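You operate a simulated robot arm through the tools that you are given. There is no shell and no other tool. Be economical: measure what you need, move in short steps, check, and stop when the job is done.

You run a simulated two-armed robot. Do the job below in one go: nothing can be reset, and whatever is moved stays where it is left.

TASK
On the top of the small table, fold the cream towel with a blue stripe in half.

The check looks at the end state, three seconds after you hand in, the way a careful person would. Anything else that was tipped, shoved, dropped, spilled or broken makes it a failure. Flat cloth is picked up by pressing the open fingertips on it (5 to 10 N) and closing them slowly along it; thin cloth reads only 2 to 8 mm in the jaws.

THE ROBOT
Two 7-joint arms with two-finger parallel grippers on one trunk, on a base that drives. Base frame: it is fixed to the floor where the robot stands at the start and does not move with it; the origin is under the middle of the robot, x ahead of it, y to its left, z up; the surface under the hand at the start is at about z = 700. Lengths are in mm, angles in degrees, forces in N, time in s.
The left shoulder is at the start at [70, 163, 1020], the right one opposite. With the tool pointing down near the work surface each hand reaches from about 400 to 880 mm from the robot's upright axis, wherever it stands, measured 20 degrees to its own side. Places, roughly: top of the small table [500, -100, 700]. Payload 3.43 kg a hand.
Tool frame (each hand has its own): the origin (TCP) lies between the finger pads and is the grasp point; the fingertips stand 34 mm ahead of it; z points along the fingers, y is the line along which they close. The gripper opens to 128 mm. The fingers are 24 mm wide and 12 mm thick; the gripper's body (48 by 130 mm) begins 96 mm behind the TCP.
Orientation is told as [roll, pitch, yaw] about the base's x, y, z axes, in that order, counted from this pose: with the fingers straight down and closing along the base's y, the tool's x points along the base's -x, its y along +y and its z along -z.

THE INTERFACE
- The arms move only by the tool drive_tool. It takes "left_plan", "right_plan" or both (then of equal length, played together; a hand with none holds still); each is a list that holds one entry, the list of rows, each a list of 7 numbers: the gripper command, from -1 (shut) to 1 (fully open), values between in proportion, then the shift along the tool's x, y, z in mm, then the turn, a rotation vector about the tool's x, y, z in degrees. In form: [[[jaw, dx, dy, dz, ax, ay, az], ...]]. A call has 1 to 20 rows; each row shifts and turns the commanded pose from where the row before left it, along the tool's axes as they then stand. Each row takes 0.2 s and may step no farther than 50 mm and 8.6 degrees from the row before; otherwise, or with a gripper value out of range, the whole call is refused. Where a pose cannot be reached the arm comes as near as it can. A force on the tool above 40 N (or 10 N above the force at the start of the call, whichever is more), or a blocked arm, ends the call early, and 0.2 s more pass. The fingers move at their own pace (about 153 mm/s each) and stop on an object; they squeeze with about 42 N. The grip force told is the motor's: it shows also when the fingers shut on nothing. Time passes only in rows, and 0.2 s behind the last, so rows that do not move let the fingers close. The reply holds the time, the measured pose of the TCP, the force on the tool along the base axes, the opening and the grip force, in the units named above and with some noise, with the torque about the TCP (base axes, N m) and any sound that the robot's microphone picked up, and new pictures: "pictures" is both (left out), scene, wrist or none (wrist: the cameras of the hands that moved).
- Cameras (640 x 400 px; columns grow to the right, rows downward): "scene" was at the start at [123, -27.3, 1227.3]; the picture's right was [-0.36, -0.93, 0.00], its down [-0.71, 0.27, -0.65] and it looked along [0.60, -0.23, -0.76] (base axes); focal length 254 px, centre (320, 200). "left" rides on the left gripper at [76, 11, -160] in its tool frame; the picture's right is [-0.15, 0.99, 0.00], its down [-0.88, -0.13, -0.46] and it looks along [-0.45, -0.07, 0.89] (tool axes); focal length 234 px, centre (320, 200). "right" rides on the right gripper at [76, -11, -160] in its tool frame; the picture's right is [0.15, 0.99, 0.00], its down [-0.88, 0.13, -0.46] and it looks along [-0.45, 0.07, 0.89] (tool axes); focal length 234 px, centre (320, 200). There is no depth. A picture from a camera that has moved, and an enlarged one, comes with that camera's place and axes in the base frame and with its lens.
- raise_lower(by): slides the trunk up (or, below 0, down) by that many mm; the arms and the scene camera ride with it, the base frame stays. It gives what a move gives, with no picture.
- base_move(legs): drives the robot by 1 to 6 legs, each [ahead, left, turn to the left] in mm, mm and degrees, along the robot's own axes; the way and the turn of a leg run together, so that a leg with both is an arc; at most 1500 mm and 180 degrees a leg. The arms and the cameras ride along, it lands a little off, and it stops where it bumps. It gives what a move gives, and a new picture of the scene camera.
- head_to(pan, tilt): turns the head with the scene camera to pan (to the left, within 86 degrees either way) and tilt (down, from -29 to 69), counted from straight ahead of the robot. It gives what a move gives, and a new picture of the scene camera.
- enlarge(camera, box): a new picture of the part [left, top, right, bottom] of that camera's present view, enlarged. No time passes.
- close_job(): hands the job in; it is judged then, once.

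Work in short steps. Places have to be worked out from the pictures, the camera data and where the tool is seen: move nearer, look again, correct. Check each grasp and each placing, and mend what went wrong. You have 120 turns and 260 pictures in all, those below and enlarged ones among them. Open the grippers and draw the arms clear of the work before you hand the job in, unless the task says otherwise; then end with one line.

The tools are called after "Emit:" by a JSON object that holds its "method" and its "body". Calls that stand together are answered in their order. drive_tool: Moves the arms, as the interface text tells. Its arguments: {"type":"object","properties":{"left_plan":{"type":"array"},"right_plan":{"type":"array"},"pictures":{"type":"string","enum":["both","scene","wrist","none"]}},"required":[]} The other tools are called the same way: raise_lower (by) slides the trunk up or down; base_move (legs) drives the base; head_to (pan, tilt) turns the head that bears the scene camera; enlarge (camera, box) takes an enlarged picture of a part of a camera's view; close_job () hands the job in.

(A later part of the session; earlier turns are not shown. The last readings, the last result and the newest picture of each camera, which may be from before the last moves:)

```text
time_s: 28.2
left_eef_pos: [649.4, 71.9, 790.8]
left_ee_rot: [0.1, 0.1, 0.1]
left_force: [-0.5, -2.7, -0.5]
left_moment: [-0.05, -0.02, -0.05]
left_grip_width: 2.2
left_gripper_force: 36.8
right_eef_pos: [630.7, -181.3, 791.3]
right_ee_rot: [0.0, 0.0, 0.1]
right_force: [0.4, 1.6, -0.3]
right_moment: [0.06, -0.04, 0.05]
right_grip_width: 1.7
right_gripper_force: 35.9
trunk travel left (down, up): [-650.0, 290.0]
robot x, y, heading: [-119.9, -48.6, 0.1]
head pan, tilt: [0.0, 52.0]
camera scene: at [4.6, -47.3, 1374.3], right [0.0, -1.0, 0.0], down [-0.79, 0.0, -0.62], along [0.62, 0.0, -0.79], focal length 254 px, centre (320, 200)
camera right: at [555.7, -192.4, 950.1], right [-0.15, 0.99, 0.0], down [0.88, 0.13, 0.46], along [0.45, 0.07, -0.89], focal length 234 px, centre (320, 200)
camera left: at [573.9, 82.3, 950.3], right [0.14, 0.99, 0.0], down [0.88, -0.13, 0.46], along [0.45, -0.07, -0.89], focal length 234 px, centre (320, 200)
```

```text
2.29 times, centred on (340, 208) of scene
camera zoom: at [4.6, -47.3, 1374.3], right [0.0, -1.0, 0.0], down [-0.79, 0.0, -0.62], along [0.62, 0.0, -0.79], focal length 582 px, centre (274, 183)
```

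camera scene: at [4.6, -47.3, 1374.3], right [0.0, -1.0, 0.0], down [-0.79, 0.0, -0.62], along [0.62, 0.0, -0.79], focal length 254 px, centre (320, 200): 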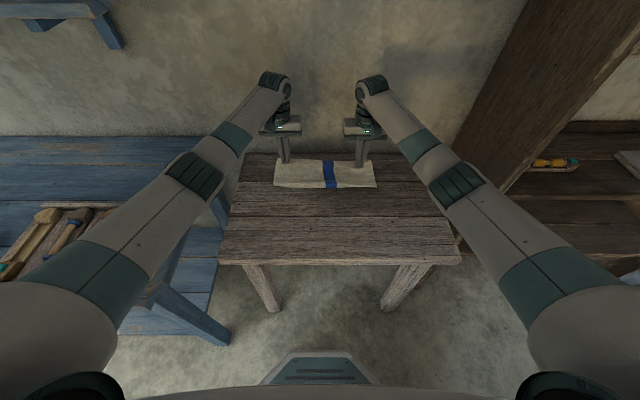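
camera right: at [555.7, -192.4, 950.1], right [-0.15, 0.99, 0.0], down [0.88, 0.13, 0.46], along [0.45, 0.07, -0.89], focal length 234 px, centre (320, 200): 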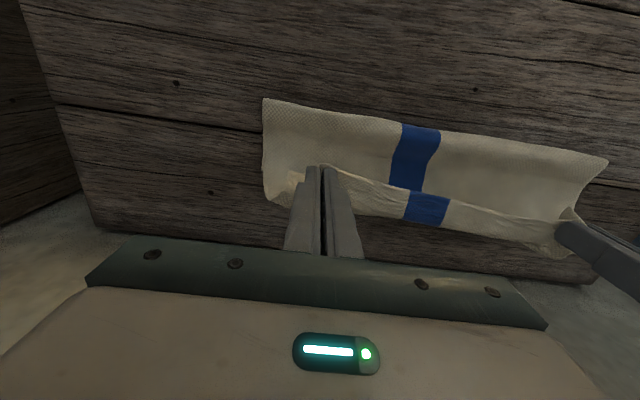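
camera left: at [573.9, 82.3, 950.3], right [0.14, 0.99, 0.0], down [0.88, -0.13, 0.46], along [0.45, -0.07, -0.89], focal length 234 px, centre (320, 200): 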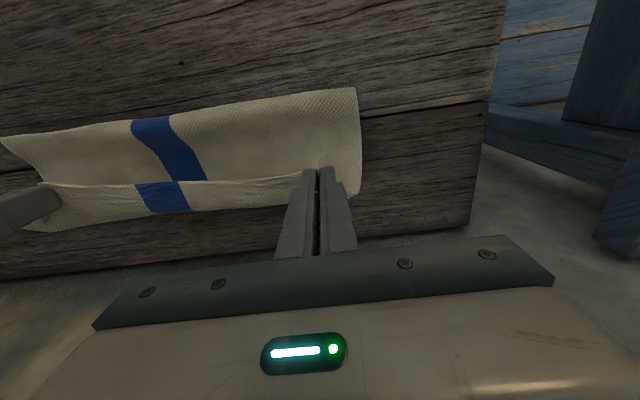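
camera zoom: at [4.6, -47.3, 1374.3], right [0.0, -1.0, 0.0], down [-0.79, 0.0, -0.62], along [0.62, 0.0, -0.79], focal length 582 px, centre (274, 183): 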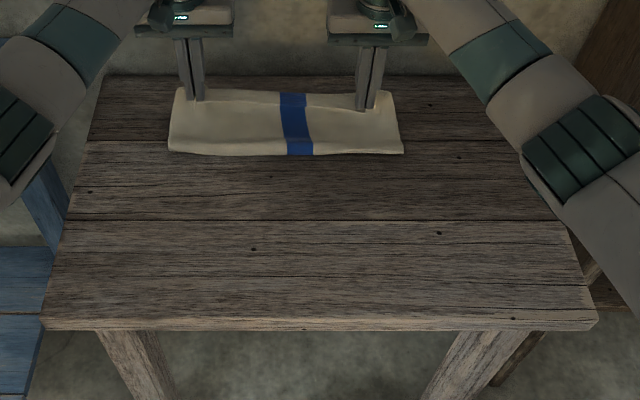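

The fold took shape; I need to see how the held edge sits versus the far edge, so I zoom on the wrist views.

Emit:
{"method": "enlarge", "body": {"camera": "right", "box": [240, 80, 640, 330]}}

Emit:
{"method": "enlarge", "body": {"camera": "left", "box": [0, 70, 400, 320]}}

Emit:
{"method": "enlarge", "body": {"camera": "scene", "box": [260, 140, 400, 227]}}

```text
1.60 times, centred on (440, 205) of right
camera zoom: at [555.7, -192.4, 950.1], right [-0.15, 0.99, 0.0], down [0.88, 0.13, 0.46], along [0.45, 0.07, -0.89], focal length 375 px, centre (128, 192)
```

zoom: 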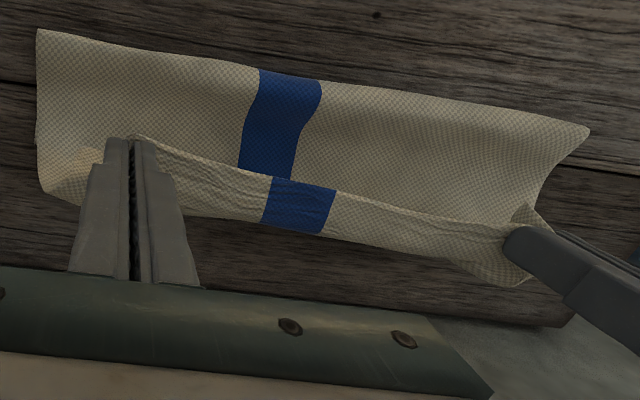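

```text
1.60 times, centred on (200, 195) of left
camera zoom: at [573.9, 82.3, 950.3], right [0.14, 0.99, 0.0], down [0.88, -0.13, 0.46], along [0.45, -0.07, -0.89], focal length 375 px, centre (512, 208)
```

zoom: 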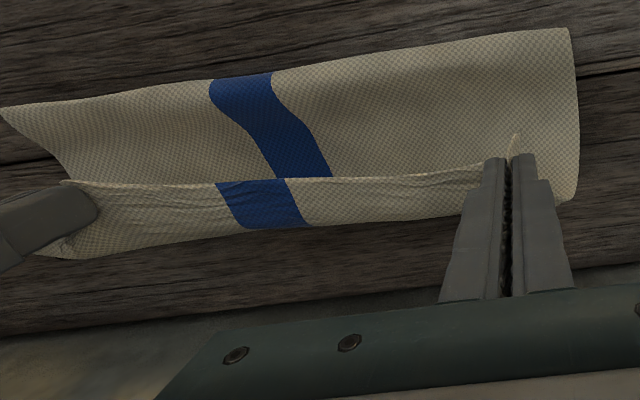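

```text
4.57 times, centred on (330, 184) of scene
camera zoom: at [4.6, -47.3, 1374.3], right [0.0, -1.0, 0.0], down [-0.79, 0.0, -0.62], along [0.62, 0.0, -0.79], focal length 1164 px, centre (274, 275)
```

zoom: 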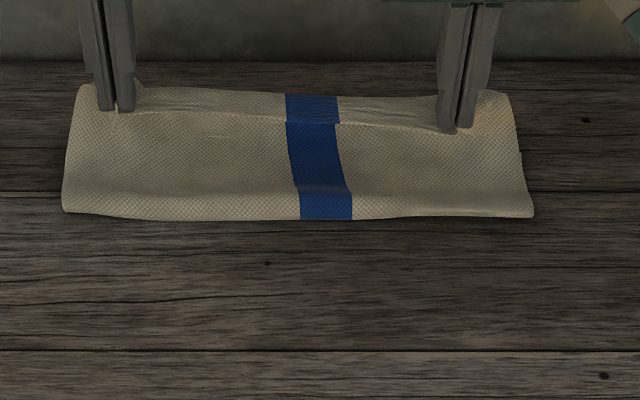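

The held edge is curled back because the jaws stay vertical, and the fold has rolled to x≈583 rather than ≈538. I bring the hands back ~45 mm so the fold rolls back to the mid-line, then look.

Emit:
{"method": "drive_tool", "body": {"left_plan": [[[-1, 11, 0, 0, 0, 0, 0], [-1, 11, 0, 0, 0, 0, 0], [-1, 11, 0, 0, 0, 0, 0], [-1, 11, 0, 0, 0, 0, 0], [-1, 0, 0, 0, 0, 0, 0]]], "right_plan": [[[-1, 11, 0, 0, 0, 0, 0], [-1, 11, 0, 0, 0, 0, 0], [-1, 11, 0, 0, 0, 0, 0], [-1, 11, 0, 0, 0, 0, 0], [-1, 0, 0, 0, 0, 0, 0]]]}}

Emit:
{"method": "enlarge", "body": {"camera": "scene", "box": [240, 130, 400, 230]}}

```text
time_s: 29.4
left_eef_pos: [607.4, 72.8, 789.4]
left_ee_rot: [-0.1, 0.0, 0.2]
left_force: [-0.1, -3.5, 0.0]
left_moment: [-0.15, 0.04, -0.05]
left_grip_width: 2.6
left_gripper_force: 37.2
right_eef_pos: [587.6, -181.0, 790.9]
right_ee_rot: [0.0, 0.0, 0.2]
right_force: [0.2, 4.2, -0.8]
right_moment: [0.08, 0.0, 0.05]
right_grip_width: 1.3
right_gripper_force: 36.2
trunk travel left (down, up): [-650.0, 290.0]
robot x, y, heading: [-121.4, -46.0, -0.2]
head pan, tilt: [0.0, 52.0]
camera scene: at [5.5, -47.4, 1374.2], right [0.0, -1.0, 0.0], down [-0.79, 0.0, -0.62], along [0.62, 0.0, -0.79], focal length 254 px, centre (320, 200)
camera right: at [513.1, -192.7, 949.6], right [-0.15, 0.99, 0.0], down [0.88, 0.13, 0.46], along [0.45, 0.07, -0.89], focal length 234 px, centre (320, 200)
camera left: at [531.2, 83.3, 949.6], right [0.14, 0.99, 0.0], down [0.88, -0.13, 0.46], along [0.45, -0.07, -0.89], focal length 234 px, centre (320, 200)
```

scene: 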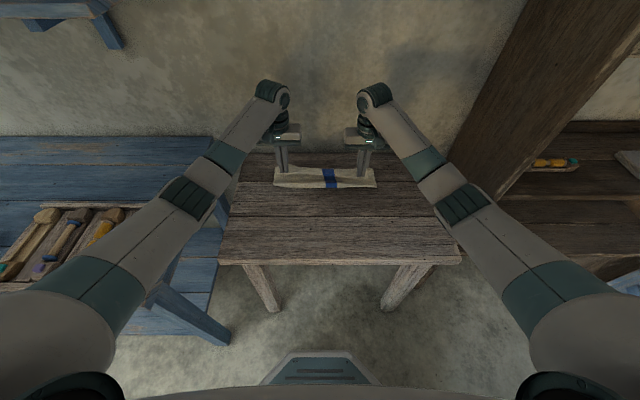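
right: 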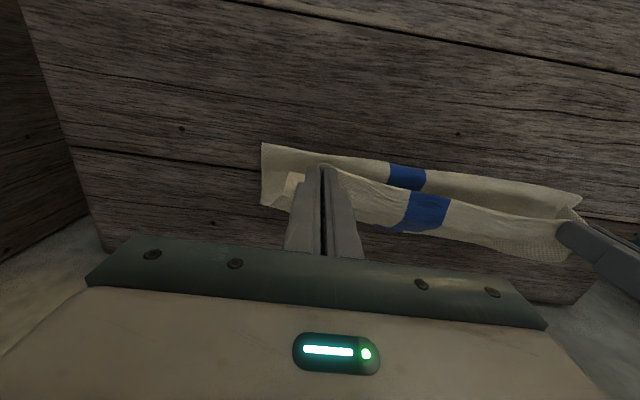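
left: 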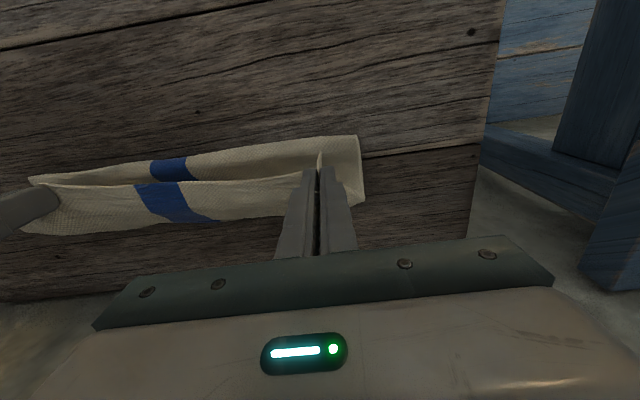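

```text
4.00 times, centred on (320, 180) of scene
camera zoom: at [5.5, -47.4, 1374.2], right [0.0, -1.0, 0.0], down [-0.79, 0.0, -0.62], along [0.62, 0.0, -0.79], focal length 1018 px, centre (320, 280)
```

zoom: 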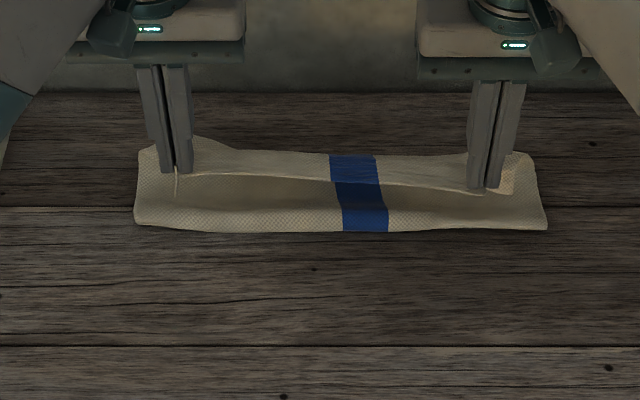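

The near fold stayed at x≈583. I retract the edge back over to x≈470 so the towel lies back down, then will redo the arc without overshooting.

Emit:
{"method": "drive_tool", "body": {"left_plan": [[[-1, 20, 0, -10, 0, 0, 0], [-1, 20, 0, -10, 0, 0, 0], [-1, 20, 0, -10, 0, 0, 0], [-1, 20, 0, 0, 0, 0, 0], [-1, 20, 0, 0, 0, 0, 0], [-1, 20, 0, 5, 0, 0, 0], [-1, 20, 0, 10, 0, 0, 0], [-1, 0, 0, 0, 0, 0, 0]]], "right_plan": [[[-1, 19, 0, -10, 0, 0, 0], [-1, 19, 0, -10, 0, 0, 0], [-1, 19, 0, -10, 0, 0, 0], [-1, 19, 0, 0, 0, 0, 0], [-1, 19, 0, 0, 0, 0, 0], [-1, 19, 0, 5, 0, 0, 0], [-1, 19, 0, 10, 0, 0, 0], [-1, 0, 0, 0, 0, 0, 0]]], "pictures": "wrist"}}

Emit:
{"method": "enlarge", "body": {"camera": "scene", "box": [200, 130, 440, 280]}}

```text
time_s: 31.2
left_eef_pos: [467.3, 71.0, 804.8]
left_ee_rot: [0.1, 0.0, 0.2]
left_force: [0.0, -1.6, 0.7]
left_moment: [-0.06, 0.01, -0.06]
left_grip_width: 2.7
left_gripper_force: 37.0
right_eef_pos: [454.8, -180.7, 803.7]
right_ee_rot: [-0.1, 0.0, 0.1]
right_force: [1.2, 0.8, -0.5]
right_moment: [0.05, 0.0, 0.05]
right_grip_width: 1.4
right_gripper_force: 36.0
trunk travel left (down, up): [-650.0, 290.0]
robot x, y, heading: [-122.2, -50.8, 0.0]
head pan, tilt: [0.0, 52.0]
camera right: at [379.2, -192.6, 963.6], right [-0.15, 0.99, 0.0], down [0.88, 0.13, 0.46], along [0.45, 0.07, -0.89], focal length 234 px, centre (320, 200)
camera left: at [390.7, 81.9, 965.3], right [0.14, 0.99, 0.0], down [0.88, -0.13, 0.46], along [0.45, -0.07, -0.89], focal length 234 px, centre (320, 200)
```

right: 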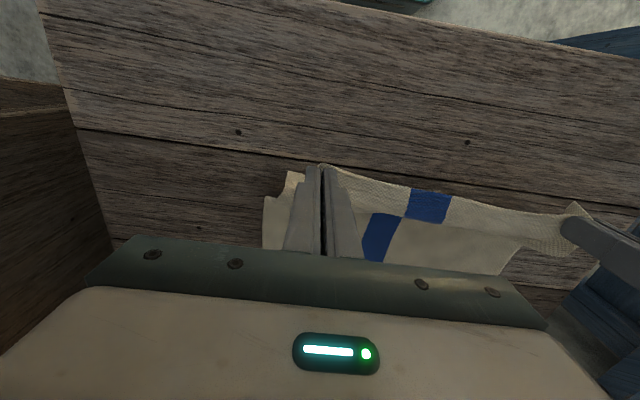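
left: 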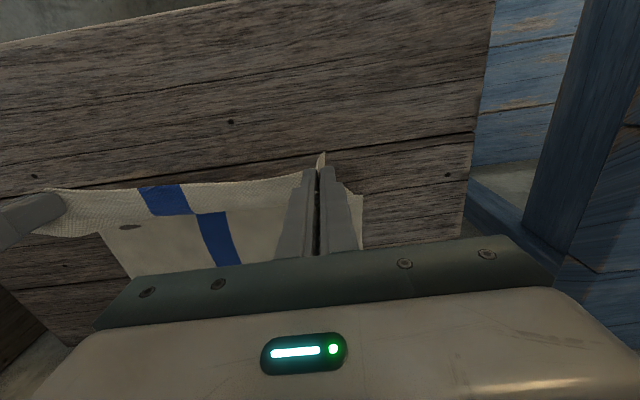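

```text
2.67 times, centred on (320, 205) of scene
camera zoom: at [5.5, -47.4, 1374.2], right [0.0, -1.0, 0.0], down [-0.79, 0.0, -0.62], along [0.62, 0.0, -0.79], focal length 679 px, centre (320, 187)
```

zoom: 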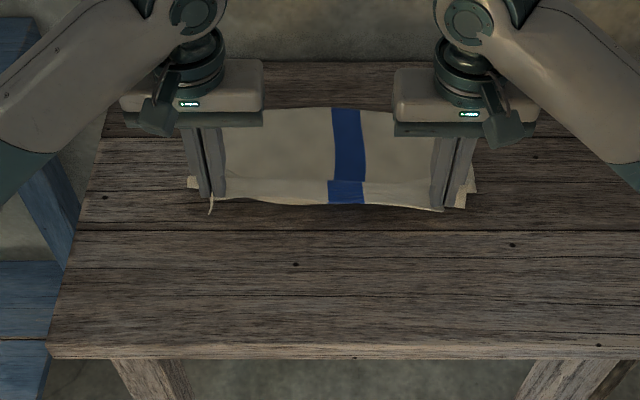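

The towel lies flat again with the far edge still at x≈674. I redo the arc with the jaws pitching 25° and stop with the edge at x≈605, so the fold should stay at mid-towel.

Emit:
{"method": "drive_tool", "body": {"left_plan": [[[-1, -20.6, 0, -14.9, 0, 5, 0], [-1, -21.5, 0, -13.5, 0, 5, 0], [-1, -21.1, 0, -10.3, 0, 5, 0], [-1, -21.7, 0, -6, 0, 5, 0], [-1, -20.3, 0, -1, 0, 5, 0], [-1, -21.4, 0, 3.3, 0, 0, 0], [-1, -19, 0, 7.7, 0, 0, 0], [-1, -16.7, 0, 9.9, 0, 0, 0], [-1, 0, 0, 0, 0, 0, 0]]], "right_plan": [[[-1, -20.6, 0, -14.9, 0, 5, 0], [-1, -21.5, 0, -13.5, 0, 5, 0], [-1, -21.1, 0, -10.3, 0, 5, 0], [-1, -21.7, 0, -6, 0, 5, 0], [-1, -20.3, 0, -1, 0, 5, 0], [-1, -21.4, 0, 3.3, 0, 0, 0], [-1, -19, 0, 7.7, 0, 0, 0], [-1, -16.7, 0, 9.9, 0, 0, 0], [-1, 0, 0, 0, 0, 0, 0]]]}}

Emit:
{"method": "enlarge", "body": {"camera": "scene", "box": [200, 130, 440, 280]}}

```text
time_s: 33.2
left_eef_pos: [593.4, 74.5, 809.0]
left_ee_rot: [-0.4, 25.0, -0.2]
left_force: [-0.3, -20.7, -1.8]
left_moment: [-0.76, 0.03, 0.14]
left_grip_width: 2.6
left_gripper_force: 37.6
left hand out of reach, approached as far as the arm can: row 7, 8
right_eef_pos: [593.0, -186.8, 792.7]
right_ee_rot: [0.3, 25.0, 0.5]
right_force: [-0.3, 21.6, 1.5]
right_moment: [0.76, -0.01, -0.13]
right_grip_width: 1.5
right_gripper_force: 36.0
right hand out of reach, approached as far as the arm can: row 8
trunk travel left (down, up): [-650.0, 290.0]
robot x, y, heading: [-121.0, -48.1, 0.0]
head pan, tilt: [0.0, 52.0]
camera scene: at [5.0, -47.6, 1374.2], right [0.0, -1.0, 0.0], down [-0.79, 0.0, -0.62], along [0.62, 0.0, -0.79], focal length 254 px, centre (320, 200)
camera right: at [592.1, -198.8, 969.1], right [-0.14, 0.99, 0.07], down [0.99, 0.13, 0.04], along [0.03, 0.07, -1.0], focal length 234 px, centre (320, 200)
camera left: at [592.3, 86.8, 985.6], right [0.13, 0.99, -0.07], down [0.99, -0.13, 0.04], along [0.03, -0.07, -1.0], focal length 234 px, centre (320, 200)
```

scene: 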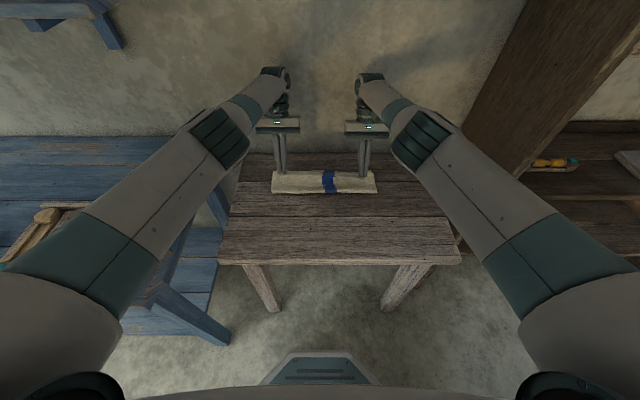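
right: 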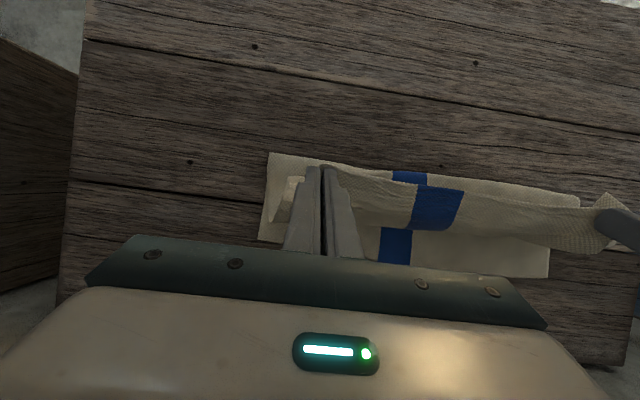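
left: 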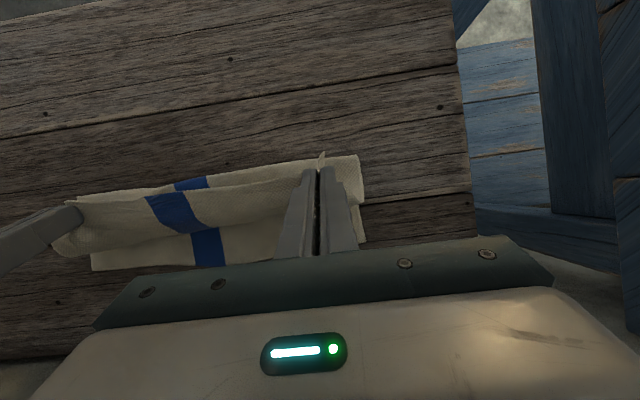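

```text
2.67 times, centred on (320, 205) of scene
camera zoom: at [5.0, -47.6, 1374.2], right [0.0, -1.0, 0.0], down [-0.79, 0.0, -0.62], along [0.62, 0.0, -0.79], focal length 679 px, centre (320, 187)
```

zoom: 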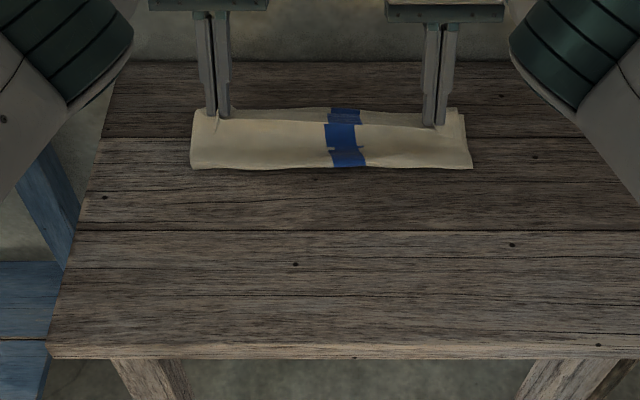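

The arms hit their reach limit with the pitch, and the fold lies near x≈553 (want ≈535). I draw the edge back up above the fold line to reset it.

Emit:
{"method": "drive_tool", "body": {"left_plan": [[[-1, 20.8, 0, -0.6, 0, 0, 0], [-1, 20.8, 0, -0.6, 0, 0, 0], [-1, 20.8, 0, -0.6, 0, 0, 0], [-1, 0, 0, 0, 0, 0, 0]]], "right_plan": [[[-1, 25.6, 0, -2.8, 0, 0, 0], [-1, 25.6, 0, -2.8, 0, 0, 0], [-1, 25.6, 0, -2.8, 0, 0, 0], [-1, 0, 0, 0, 0, 0, 0]]], "pictures": "wrist"}}

```text
time_s: 33.5
left_eef_pos: [586.3, 68.4, 814.5]
left_ee_rot: [-1.1, 24.9, -0.7]
left_force: [-0.4, -16.1, -0.3]
left_moment: [-0.56, 0.01, 0.11]
left_grip_width: 2.3
left_gripper_force: 37.1
right_eef_pos: [580.2, -193.3, 792.6]
right_ee_rot: [0.4, 26.4, -1.4]
right_force: [1.1, 17.1, 1.5]
right_moment: [0.6, 0.0, -0.12]
right_grip_width: 1.5
right_gripper_force: 36.1
trunk travel left (down, up): [-650.0, 290.0]
robot x, y, heading: [-118.4, -48.1, 0.1]
head pan, tilt: [0.0, 52.0]
stopped in row 1 (left hand): the force on the tool passed its limit at 43 N (the readings are from after the stop); the commanded pose is now the measured one
camera right: at [583.2, -205.2, 968.6], right [-0.1, 0.99, 0.07], down [0.99, 0.1, 0.02], along [0.01, 0.07, -1.0], focal length 234 px, centre (320, 200)
camera left: at [584.4, 82.2, 990.5], right [0.14, 0.99, -0.08], down [0.99, -0.13, 0.04], along [0.03, -0.08, -1.0], focal length 234 px, centre (320, 200)
```

right: 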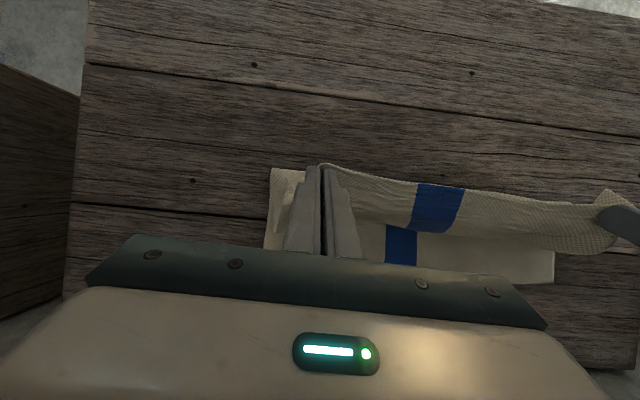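
left: 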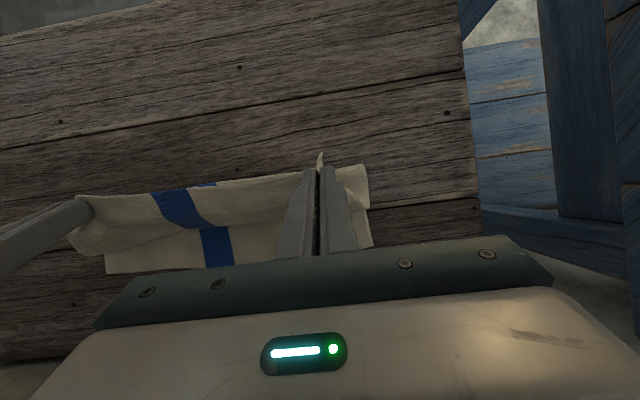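

Tension between the hands tripped the stop. I bring the right hand 9 mm inward to slacken and then lift both back above the fold line.

Emit:
{"method": "drive_tool", "body": {"left_plan": [[[-1, 0, 0, 0, 0, 0, 0], [-1, 0, 0, 0, 0, 0, 0], [-1, 13.3, 0.5, 0, 0, 0, 0], [-1, 13.3, 0.5, 0, 0, 0, 0], [-1, 13.3, 0.5, 0, 0, 0, 0], [-1, 13.3, 0.5, -0.5, 0, 0, 0], [-1, 0, 0, 0, 0, 0, 0]]], "right_plan": [[[-1, 0, 4.5, 0, 0, 0, 0], [-1, 0, 4.5, 0, 0, 0, 0], [-1, 16.3, 0.5, -3.4, 0, 0, 0], [-1, 16.3, 0.5, -3.4, 0, 0, 0], [-1, 16.3, 0.5, -3.4, 0, 0, 0], [-1, 16.3, 0.5, -3.4, 0, 0, 0], [-1, 0, 0, 0, 0, 0, 0]]], "pictures": "wrist"}}

```text
time_s: 35.1
left_eef_pos: [538.3, 74.8, 832.1]
left_ee_rot: [-0.8, 25.0, -0.3]
left_force: [0.8, -6.2, -0.2]
left_moment: [-0.24, 0.02, 0.04]
left_grip_width: 2.6
left_gripper_force: 37.5
right_eef_pos: [526.2, -182.1, 833.5]
right_ee_rot: [0.0, 26.5, -1.8]
right_force: [-0.4, 7.0, -0.9]
right_moment: [0.21, 0.03, -0.04]
right_grip_width: 1.6
right_gripper_force: 36.7
trunk travel left (down, up): [-650.0, 290.0]
robot x, y, heading: [-120.4, -46.3, 0.1]
head pan, tilt: [0.0, 52.0]
camera right: at [530.2, -193.4, 1010.0], right [-0.1, 0.99, 0.07], down [0.99, 0.1, 0.01], along [0.01, 0.07, -1.0], focal length 234 px, centre (320, 200)
camera left: at [537.1, 87.5, 1008.7], right [0.13, 0.99, -0.07], down [0.99, -0.13, 0.04], along [0.03, -0.08, -1.0], focal length 234 px, centre (320, 200)
```

right: 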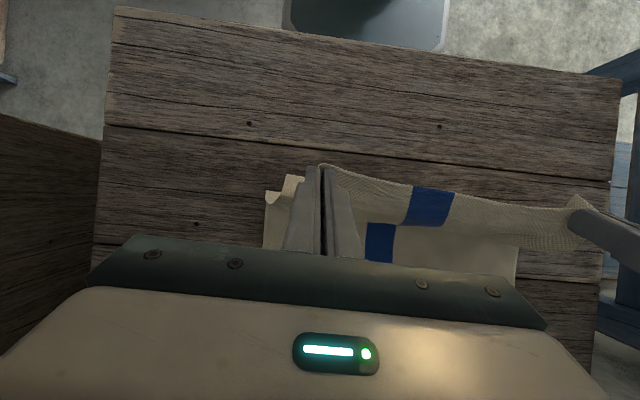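
left: 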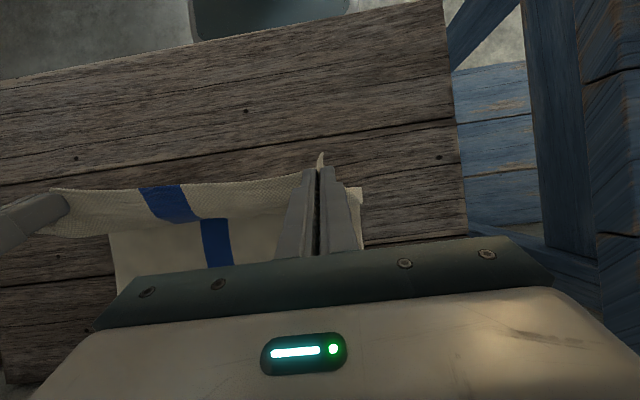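

The fold now sits at x≈531 (right) and ≈538 (left), as wanted. I lower the edge gently forward in small steps.

Emit:
{"method": "drive_tool", "body": {"left_plan": [[[-1, -12, 0, 2.1, 0, 0, 0], [-1, -12, 0, 2.1, 0, 0, 0], [-1, -11.5, 0, 5.6, 0, 0, 0], [-1, -11.5, 0, 5.6, 0, 0, 0], [-1, -7, 0, 7.8, 0, 0, 0], [-1, -7, 0, 7.8, 0, 0, 0], [-1, 0, 0, 0, 0, 0, 0]]], "right_plan": [[[-1, -12, 0, 2.1, 0, 0, 0], [-1, -12, 0, 2.1, 0, 0, 0], [-1, -11.5, 0, 5.6, 0, 0, 0], [-1, -11.5, 0, 5.6, 0, 0, 0], [-1, -7, 0, 7.8, 0, 0, 0], [-1, -7, 0, 7.8, 0, 0, 0], [-1, 0, 0, 0, 0, 0, 0]]], "pictures": "wrist"}}

Emit:
{"method": "enlarge", "body": {"camera": "scene", "box": [240, 130, 400, 230]}}

```text
time_s: 36.7
left_eef_pos: [577.9, 73.4, 779.4]
left_ee_rot: [-0.9, 25.0, -0.4]
left_force: [-1.1, -6.0, -0.5]
left_moment: [-0.18, -0.03, 0.01]
left_grip_width: 2.4
left_gripper_force: 37.0
right_eef_pos: [569.3, -181.7, 776.5]
right_ee_rot: [0.0, 26.6, -1.8]
right_force: [-0.4, 4.7, -0.1]
right_moment: [0.19, 0.02, -0.03]
right_grip_width: 1.5
right_gripper_force: 36.2
trunk travel left (down, up): [-650.0, 290.0]
robot x, y, heading: [-120.1, -48.1, 0.3]
head pan, tilt: [0.0, 52.0]
camera right: at [572.0, -193.9, 953.4], right [-0.1, 0.99, 0.07], down [0.99, 0.1, 0.02], along [0.01, 0.07, -1.0], focal length 234 px, centre (320, 200)
camera left: at [577.6, 86.7, 956.6], right [0.13, 0.99, -0.07], down [0.99, -0.13, 0.04], along [0.03, -0.08, -1.0], focal length 234 px, centre (320, 200)
```

right: 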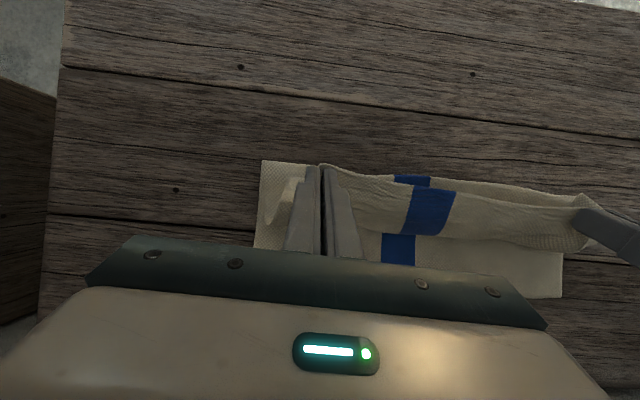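
left: 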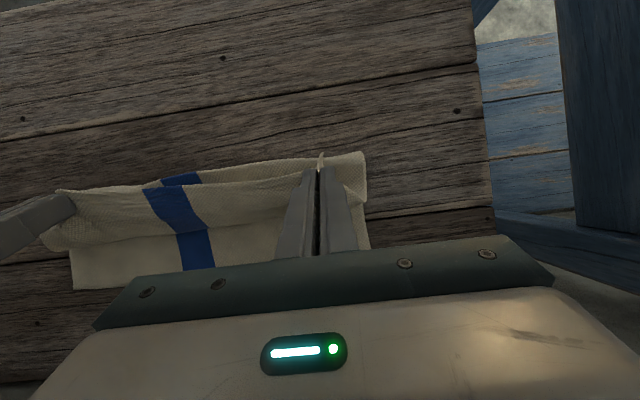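

```text
4.00 times, centred on (320, 180) of scene
camera zoom: at [4.9, -47.3, 1374.2], right [0.0, -1.0, 0.0], down [-0.79, 0.0, -0.62], along [0.62, 0.0, -0.79], focal length 1018 px, centre (320, 280)
```

zoom: 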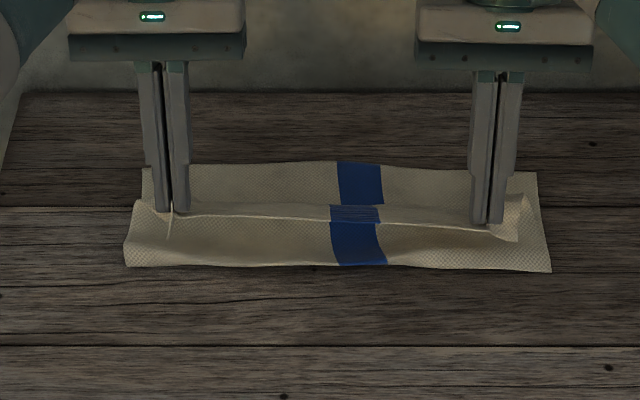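

The fold is at x≈541, far edge ≈669: the geometry is right, only the curled edge must roll forward. I lower the edge nearly onto the cloth.

Emit:
{"method": "drive_tool", "body": {"left_plan": [[[-1, -6, 0, 8.2, 0, 0, 0], [-1, -6, 0, 8.2, 0, 0, 0], [-1, -6, 0, 8.2, 0, 0, 0], [-1, 0, 0, 0, 0, 0, 0]]], "right_plan": [[[-1, -6, 0, 8.2, 0, 0, 0], [-1, -6, 0, 8.2, 0, 0, 0], [-1, -6, 0, 8.2, 0, 0, 0], [-1, 0, 0, 0, 0, 0, 0]]], "pictures": "wrist"}}

Emit:
{"method": "enlarge", "body": {"camera": "scene", "box": [240, 130, 400, 230]}}

```text
time_s: 37.7
left_eef_pos: [580.9, 74.5, 754.1]
left_ee_rot: [-1.0, 25.0, -0.3]
left_force: [-0.4, -9.2, -0.1]
left_moment: [-0.34, 0.01, 0.03]
left_grip_width: 2.5
left_gripper_force: 37.1
left hand out of reach, approached as far as the arm can: row 3
right_eef_pos: [573.9, -182.6, 748.4]
right_ee_rot: [0.0, 26.5, -1.7]
right_force: [0.0, 9.4, 0.0]
right_moment: [0.39, -0.01, -0.04]
right_grip_width: 1.4
right_gripper_force: 36.1
trunk travel left (down, up): [-650.0, 290.0]
robot x, y, heading: [-120.7, -50.6, -0.1]
head pan, tilt: [0.0, 52.0]
camera right: at [576.8, -195.5, 924.5], right [-0.1, 0.99, 0.07], down [0.99, 0.1, 0.02], along [0.01, 0.07, -1.0], focal length 234 px, centre (320, 200)
camera left: at [579.9, 87.7, 929.9], right [0.13, 0.99, -0.08], down [0.99, -0.13, 0.04], along [0.03, -0.08, -1.0], focal length 234 px, centre (320, 200)
```

right: 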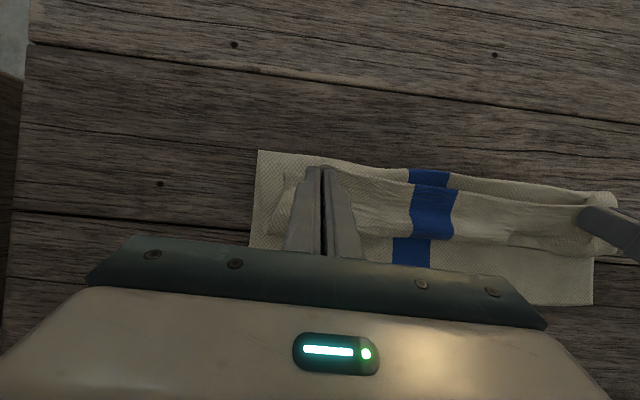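
left: 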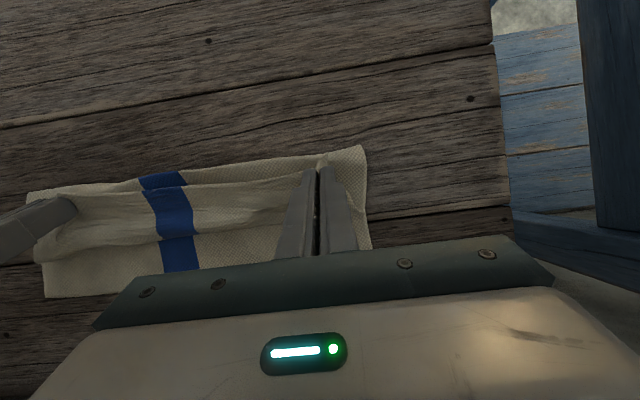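

```text
4.00 times, centred on (320, 180) of scene
camera zoom: at [5.0, -48.0, 1374.2], right [0.0, -1.0, 0.0], down [-0.79, 0.0, -0.62], along [0.62, 0.0, -0.79], focal length 1018 px, centre (320, 280)
```

zoom: 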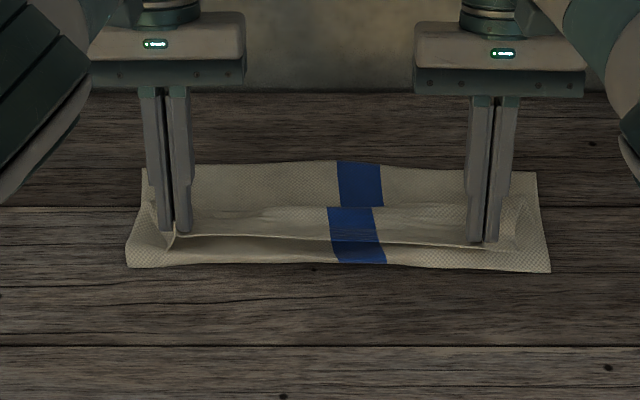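

The shape is good. Drive the base 30 mm forward (hands carry the edge forward low), which also restores reach margin.

Emit:
{"method": "base_move", "body": {"legs": [[30, 0, 0]]}}

Emit:
{"method": "enlarge", "body": {"camera": "scene", "box": [240, 130, 400, 230]}}

```text
time_s: 38.5
left_eef_pos: [611.5, 73.7, 753.1]
left_ee_rot: [-0.8, 24.8, -0.4]
left_force: [-0.4, -11.7, 0.4]
left_moment: [-0.39, 0.01, 0.06]
left_grip_width: 2.2
left_gripper_force: 37.3
right_eef_pos: [603.9, -184.1, 748.3]
right_ee_rot: [0.0, 26.5, -1.7]
right_force: [1.4, 12.4, 0.4]
right_moment: [0.4, -0.01, -0.03]
right_grip_width: 1.5
right_gripper_force: 36.4
trunk travel left (down, up): [-650.0, 290.0]
robot x, y, heading: [-89.5, -47.9, -0.1]
head pan, tilt: [0.0, 52.0]
camera scene: at [34.7, -47.2, 1374.4], right [0.0, -1.0, 0.0], down [-0.79, 0.0, -0.62], along [0.62, 0.0, -0.79], focal length 254 px, centre (320, 200)
```

scene: 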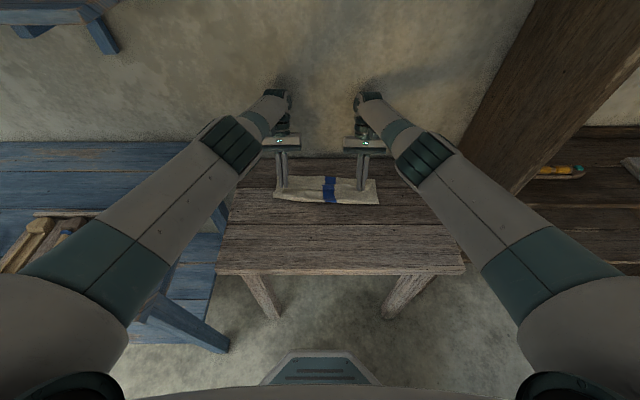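

```text
4.00 times, centred on (320, 180) of scene
camera zoom: at [34.7, -47.2, 1374.4], right [0.0, -1.0, 0.0], down [-0.79, 0.0, -0.62], along [0.62, 0.0, -0.79], focal length 1018 px, centre (320, 280)
```

zoom: 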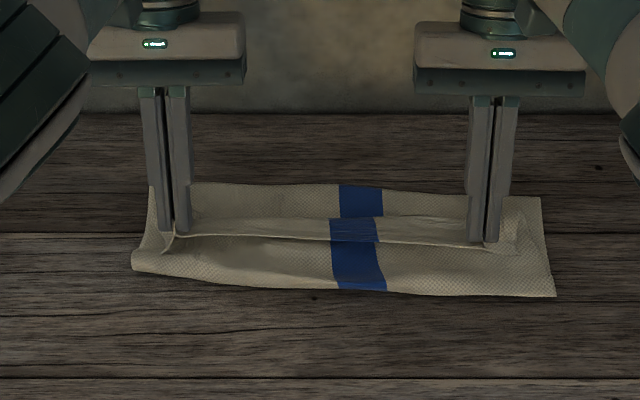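

Rolling forward works; the edge is now at x≈600. I continue forward low while un-pitching the hands to keep off the wall, easing the tension 2 mm each side.

Emit:
{"method": "drive_tool", "body": {"left_plan": [[[-1, -7.3, -1, -3.7, 0, -4, 0], [-1, -7.6, -1, -3.1, 0, -4, 0], [-1, -7.8, 0, -2.6, 0, -4, 0], [-1, -8, 0, -2, 0, -4, 0], [-1, -8.1, 0, -1.5, 0, -4, 0], [-1, 0, 0, 0, 0, 0, 0]]], "right_plan": [[[-1, -6.3, 1, -3.7, 0, -4, 0], [-1, -6.6, 1, -3.3, 0, -4, 0], [-1, -6.8, 0, -2.8, 0, -4, 0], [-1, -7, 0, -2.3, 0, -4, 0], [-1, -7.1, 0, -1.8, 0, -4, 0], [-1, 0, 0, 0, 0, 0, 0]]], "pictures": "wrist"}}

Emit:
{"method": "enlarge", "body": {"camera": "scene", "box": [240, 130, 400, 230]}}

```text
time_s: 40.0
left_eef_pos: [690.5, 65.6, 744.2]
left_ee_rot: [-0.8, 5.1, -0.2]
left_force: [-1.9, -3.2, 0.4]
left_moment: [-0.12, 0.04, -0.06]
left_grip_width: 2.4
left_gripper_force: 37.2
left hand out of reach, approached as far as the arm can: row 1, 2, 3, 4, 5
right_eef_pos: [641.1, -182.5, 751.4]
right_ee_rot: [0.1, 6.4, -1.7]
right_force: [0.3, 4.0, 0.2]
right_moment: [0.16, -0.05, 0.0]
right_grip_width: 1.3
right_gripper_force: 36.0
trunk travel left (down, up): [-650.0, 290.0]
robot x, y, heading: [-93.3, -46.8, 0.0]
head pan, tilt: [0.0, 52.0]
camera right: at [584.9, -192.6, 918.1], right [-0.12, 0.99, 0.02], down [0.93, 0.1, 0.35], along [0.35, 0.06, -0.93], focal length 234 px, centre (320, 200)
camera left: at [629.7, 79.7, 910.3], right [0.15, 0.99, -0.03], down [0.92, -0.13, 0.38], along [0.37, -0.08, -0.93], focal length 234 px, centre (320, 200)
```

right: 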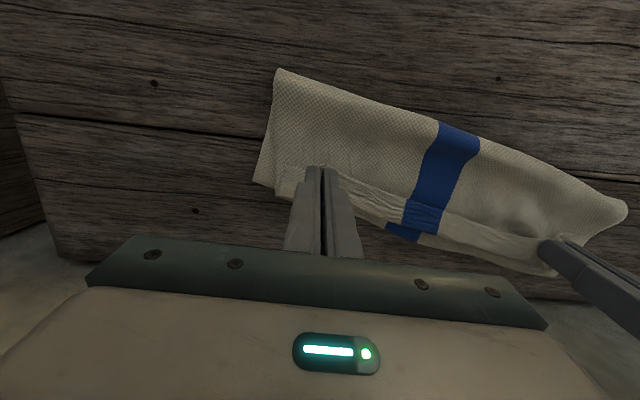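
left: 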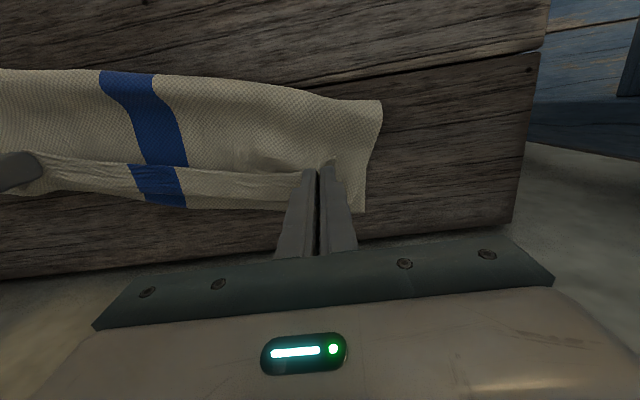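

```text
4.00 times, centred on (320, 180) of scene
camera zoom: at [35.5, -47.2, 1374.2], right [0.0, -1.0, 0.0], down [-0.79, 0.0, -0.62], along [0.62, 0.0, -0.79], focal length 1018 px, centre (320, 280)
```

zoom: 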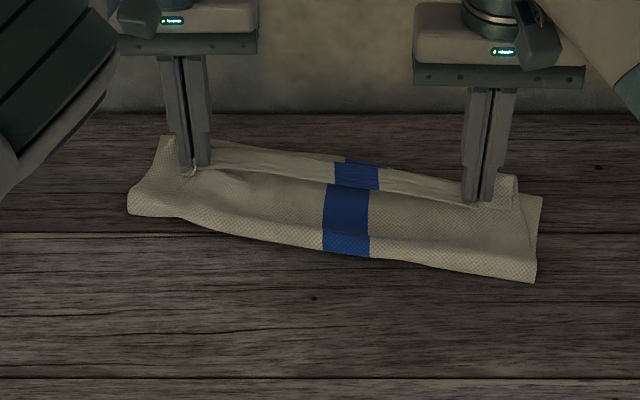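

The left hand jumped too far forward (x=690) because its command had been out of reach, skewing the left side. I bring the left hand back 45 mm in steps and check where it goes.

Emit:
{"method": "drive_tool", "body": {"left_plan": [[[-1, 15, 0, -4, 0, 0, 0], [-1, 15, 0, -4, 0, 0, 0], [-1, 15, 0, 0, 0, 0, 0], [-1, 0, 0, 0, 0, 0, 0]]], "pictures": "wrist"}}

Emit:
{"method": "enlarge", "body": {"camera": "scene", "box": [240, 130, 400, 230]}}

```text
time_s: 41.0
left_eef_pos: [689.5, 64.4, 743.5]
left_ee_rot: [-0.8, 5.1, -0.1]
left_force: [0.0, -2.0, 1.9]
left_moment: [-0.07, 0.04, -0.03]
left_grip_width: 2.6
left_gripper_force: 37.3
left hand out of reach, approached as far as the arm can: row 1, 2, 3
right_eef_pos: [642.7, -183.4, 751.5]
right_ee_rot: [0.0, 6.5, -1.7]
right_force: [0.5, 3.7, -0.1]
right_moment: [0.08, -0.03, 0.01]
right_grip_width: 1.5
right_gripper_force: 36.7
trunk travel left (down, up): [-650.0, 290.0]
robot x, y, heading: [-88.1, -50.5, 0.0]
head pan, tilt: [0.0, 52.0]
camera left: at [629.3, 78.5, 909.0], right [0.15, 0.99, -0.03], down [0.92, -0.13, 0.38], along [0.37, -0.08, -0.93], focal length 234 px, centre (320, 200)
```

left: 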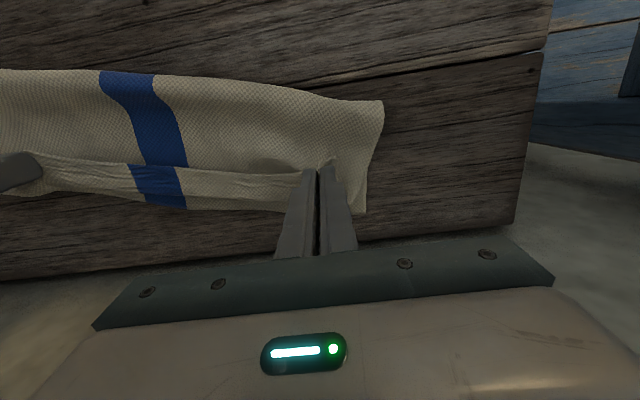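

```text
4.00 times, centred on (320, 180) of scene
camera zoom: at [35.6, -47.3, 1374.2], right [0.0, -1.0, 0.0], down [-0.79, 0.0, -0.62], along [0.62, 0.0, -0.79], focal length 1018 px, centre (320, 280)
```

zoom: 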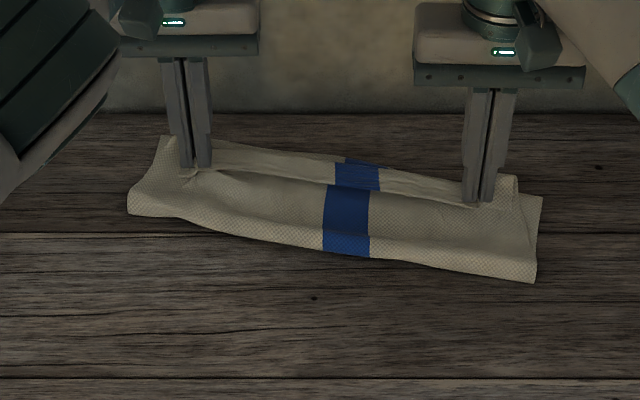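

The commanded pose is still beyond reach; I keep stepping it back until the hand follows.

Emit:
{"method": "drive_tool", "body": {"left_plan": [[[-1, 15, 0, 0, 0, 0, 0], [-1, 15, 0, 0, 0, 0, 0], [-1, 0, 0, 0, 0, 0, 0]]], "pictures": "none"}}

```text
time_s: 41.8
left_eef_pos: [690.9, 65.6, 743.8]
left_ee_rot: [-0.9, 5.1, -0.1]
left_force: [-1.4, -2.3, 0.4]
left_moment: [-0.1, 0.04, -0.04]
left_grip_width: 2.2
left_gripper_force: 37.0
left hand out of reach, approached as far as the arm can: row 1, 2
right_eef_pos: [641.3, -183.3, 750.3]
right_ee_rot: [0.0, 6.5, -1.7]
right_force: [0.9, 2.9, -0.1]
right_moment: [0.09, -0.04, 0.01]
right_grip_width: 1.6
right_gripper_force: 36.6
trunk travel left (down, up): [-650.0, 290.0]
robot x, y, heading: [-90.2, -47.8, 0.2]
head pan, tilt: [0.0, 52.0]
```

The left arm is stuck at an odd solution; moving on risks a jerk. The towel has merely swung ~14° as a whole, so I release the left jaw here, then sort out the arm free of the cloth.

Emit:
{"method": "drive_tool", "body": {"left_plan": [[[-0.8, 0, 0, 0, 0, 0, 0], [-0.5, 0, 0, 0, 0, 0, 0], [-0.3, 0, 0, 0, 0, 0, 0], [-0.3, 0, 0, 0, 0, 0, 0]]], "right_plan": [[[-0.8, 0, 0, 0, 0, 0, 0], [-0.5, 0, 0, 0, 0, 0, 0], [-0.3, 0, 0, 0, 0, 0, 0], [-0.3, 0, 0, 0, 0, 0, 0]]], "pictures": "wrist"}}

Emit:
{"method": "enlarge", "body": {"camera": "scene", "box": [240, 130, 400, 230]}}

```text
time_s: 42.8
left_eef_pos: [690.8, 64.4, 743.6]
left_ee_rot: [-0.8, 5.2, 0.0]
left_force: [-0.5, 0.1, 0.3]
left_moment: [0.01, -0.01, -0.01]
left_grip_width: 44.9
left_gripper_force: 0.0
right_eef_pos: [643.4, -183.5, 751.8]
right_ee_rot: [0.0, 6.5, -1.7]
right_force: [-0.9, 0.1, -0.8]
right_moment: [0.01, -0.01, 0.03]
right_grip_width: 44.7
right_gripper_force: 0.0
trunk travel left (down, up): [-650.0, 290.0]
robot x, y, heading: [-90.4, -46.3, 0.2]
head pan, tilt: [0.0, 52.0]
camera right: at [585.0, -192.9, 917.8], right [-0.12, 0.99, 0.02], down [0.93, 0.1, 0.35], along [0.35, 0.06, -0.94], focal length 234 px, centre (320, 200)
camera left: at [629.3, 78.4, 908.9], right [0.15, 0.99, -0.03], down [0.92, -0.13, 0.38], along [0.37, -0.08, -0.93], focal length 234 px, centre (320, 200)
```

right: 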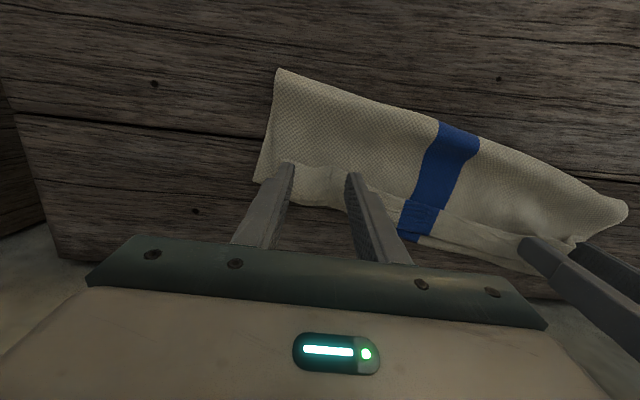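
left: 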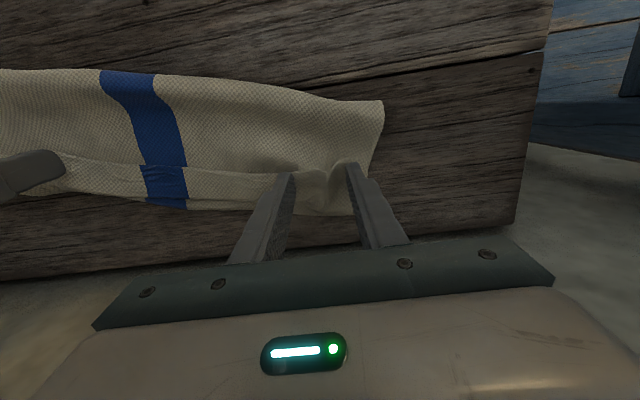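

```text
4.00 times, centred on (320, 180) of scene
camera zoom: at [35.7, -47.3, 1374.2], right [0.0, -1.0, 0.0], down [-0.79, 0.0, -0.62], along [0.62, 0.0, -0.79], focal length 1018 px, centre (320, 280)
```

zoom: 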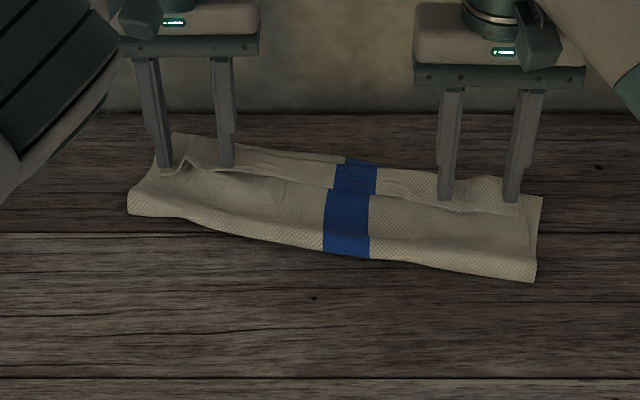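

Released; the edge is still curled back. I lift both hands clear with the trunk (no arm motion), then look at the result.

Emit:
{"method": "raise_lower", "body": {"by": 120}}

Emit:
{"method": "enlarge", "body": {"camera": "scene", "box": [230, 150, 410, 262]}}

Emit:
{"method": "enlarge", "body": {"camera": "left", "box": [0, 0, 640, 400]}}

Emit:
{"method": "enlarge", "body": {"camera": "right", "box": [0, 0, 640, 400]}}

```text
time_s: 44.2
left_eef_pos: [690.7, 65.0, 862.8]
left_ee_rot: [-0.7, 5.1, -0.1]
left_force: [0.3, 0.6, 0.9]
left_moment: [-0.01, -0.01, -0.03]
left_grip_width: 44.9
left_gripper_force: 0.1
right_eef_pos: [642.3, -184.5, 870.8]
right_ee_rot: [0.0, 6.5, -1.7]
right_force: [0.5, 0.7, -0.5]
right_moment: [-0.04, -0.03, 0.02]
right_grip_width: 44.9
right_gripper_force: 0.1
trunk travel left (down, up): [-770.0, 170.0]
robot x, y, heading: [-89.6, -47.5, 0.0]
head pan, tilt: [0.0, 52.0]
```

```text
3.56 times, centred on (320, 206) of scene
camera zoom: at [36.0, -47.3, 1494.1], right [0.0, -1.0, 0.0], down [-0.79, 0.0, -0.62], along [0.62, 0.0, -0.79], focal length 905 px, centre (320, 179)
```

zoom: 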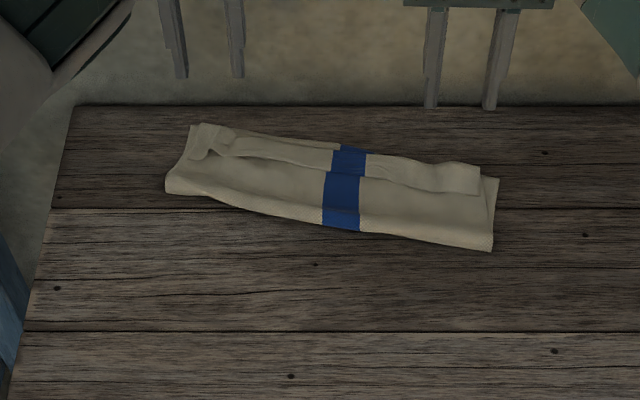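

```text
1.00 times, centred on (320, 200) of left (not enlarged: the box is as wide or as high as the picture)
camera zoom: at [629.5, 78.4, 1028.6], right [0.15, 0.99, -0.03], down [0.92, -0.13, 0.38], along [0.37, -0.08, -0.93], focal length 234 px, centre (320, 200)
```

zoom: 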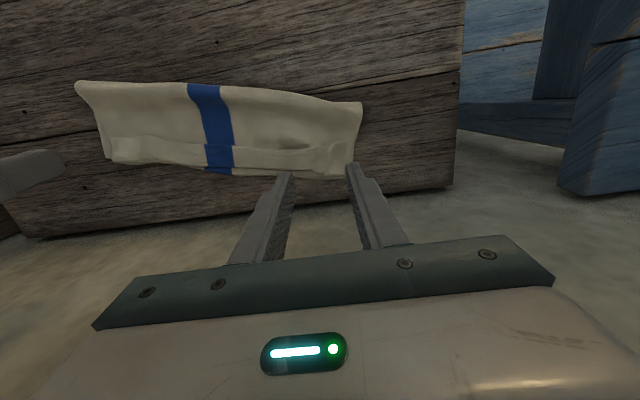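

```text
1.00 times, centred on (320, 200) of right (not enlarged: the box is as wide or as high as the picture)
camera zoom: at [585.2, -192.9, 1037.6], right [-0.12, 0.99, 0.02], down [0.93, 0.1, 0.35], along [0.35, 0.06, -0.94], focal length 234 px, centre (320, 200)
```

zoom: 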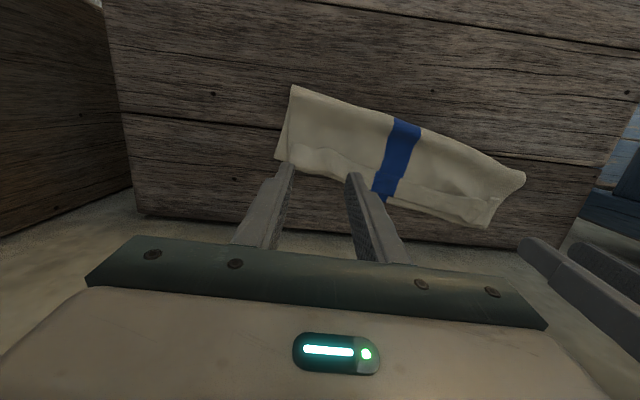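

The towel is folded but with a ~30 mm curled-back flap and fold line off by ~25 mm, so I will improve it. First, with hands clear, I get the left arm to respond again.

Emit:
{"method": "drive_tool", "body": {"left_plan": [[[-0.3, 0, 0, -15, 0, 0, 0], [-0.3, 0, 0, -15, 0, 0, 0], [-0.3, 0, 0, 0, 0, 0, 0]]], "pictures": "none"}}

```text
time_s: 45.0
left_eef_pos: [697.1, 64.2, 893.3]
left_ee_rot: [-0.7, 5.3, -0.1]
left_force: [0.2, 0.2, -0.3]
left_moment: [0.0, 0.0, -0.03]
left_grip_width: 44.5
left_gripper_force: 0.1
left hand out of reach, approached as far as the arm can: row 2
right_eef_pos: [642.4, -183.5, 871.3]
right_ee_rot: [-0.1, 6.5, -1.7]
right_force: [0.6, 0.1, -0.4]
right_moment: [-0.02, 0.01, 0.03]
right_grip_width: 44.9
right_gripper_force: 0.1
trunk travel left (down, up): [-770.0, 170.0]
robot x, y, heading: [-91.0, -49.1, 0.0]
head pan, tilt: [0.0, 52.0]
```

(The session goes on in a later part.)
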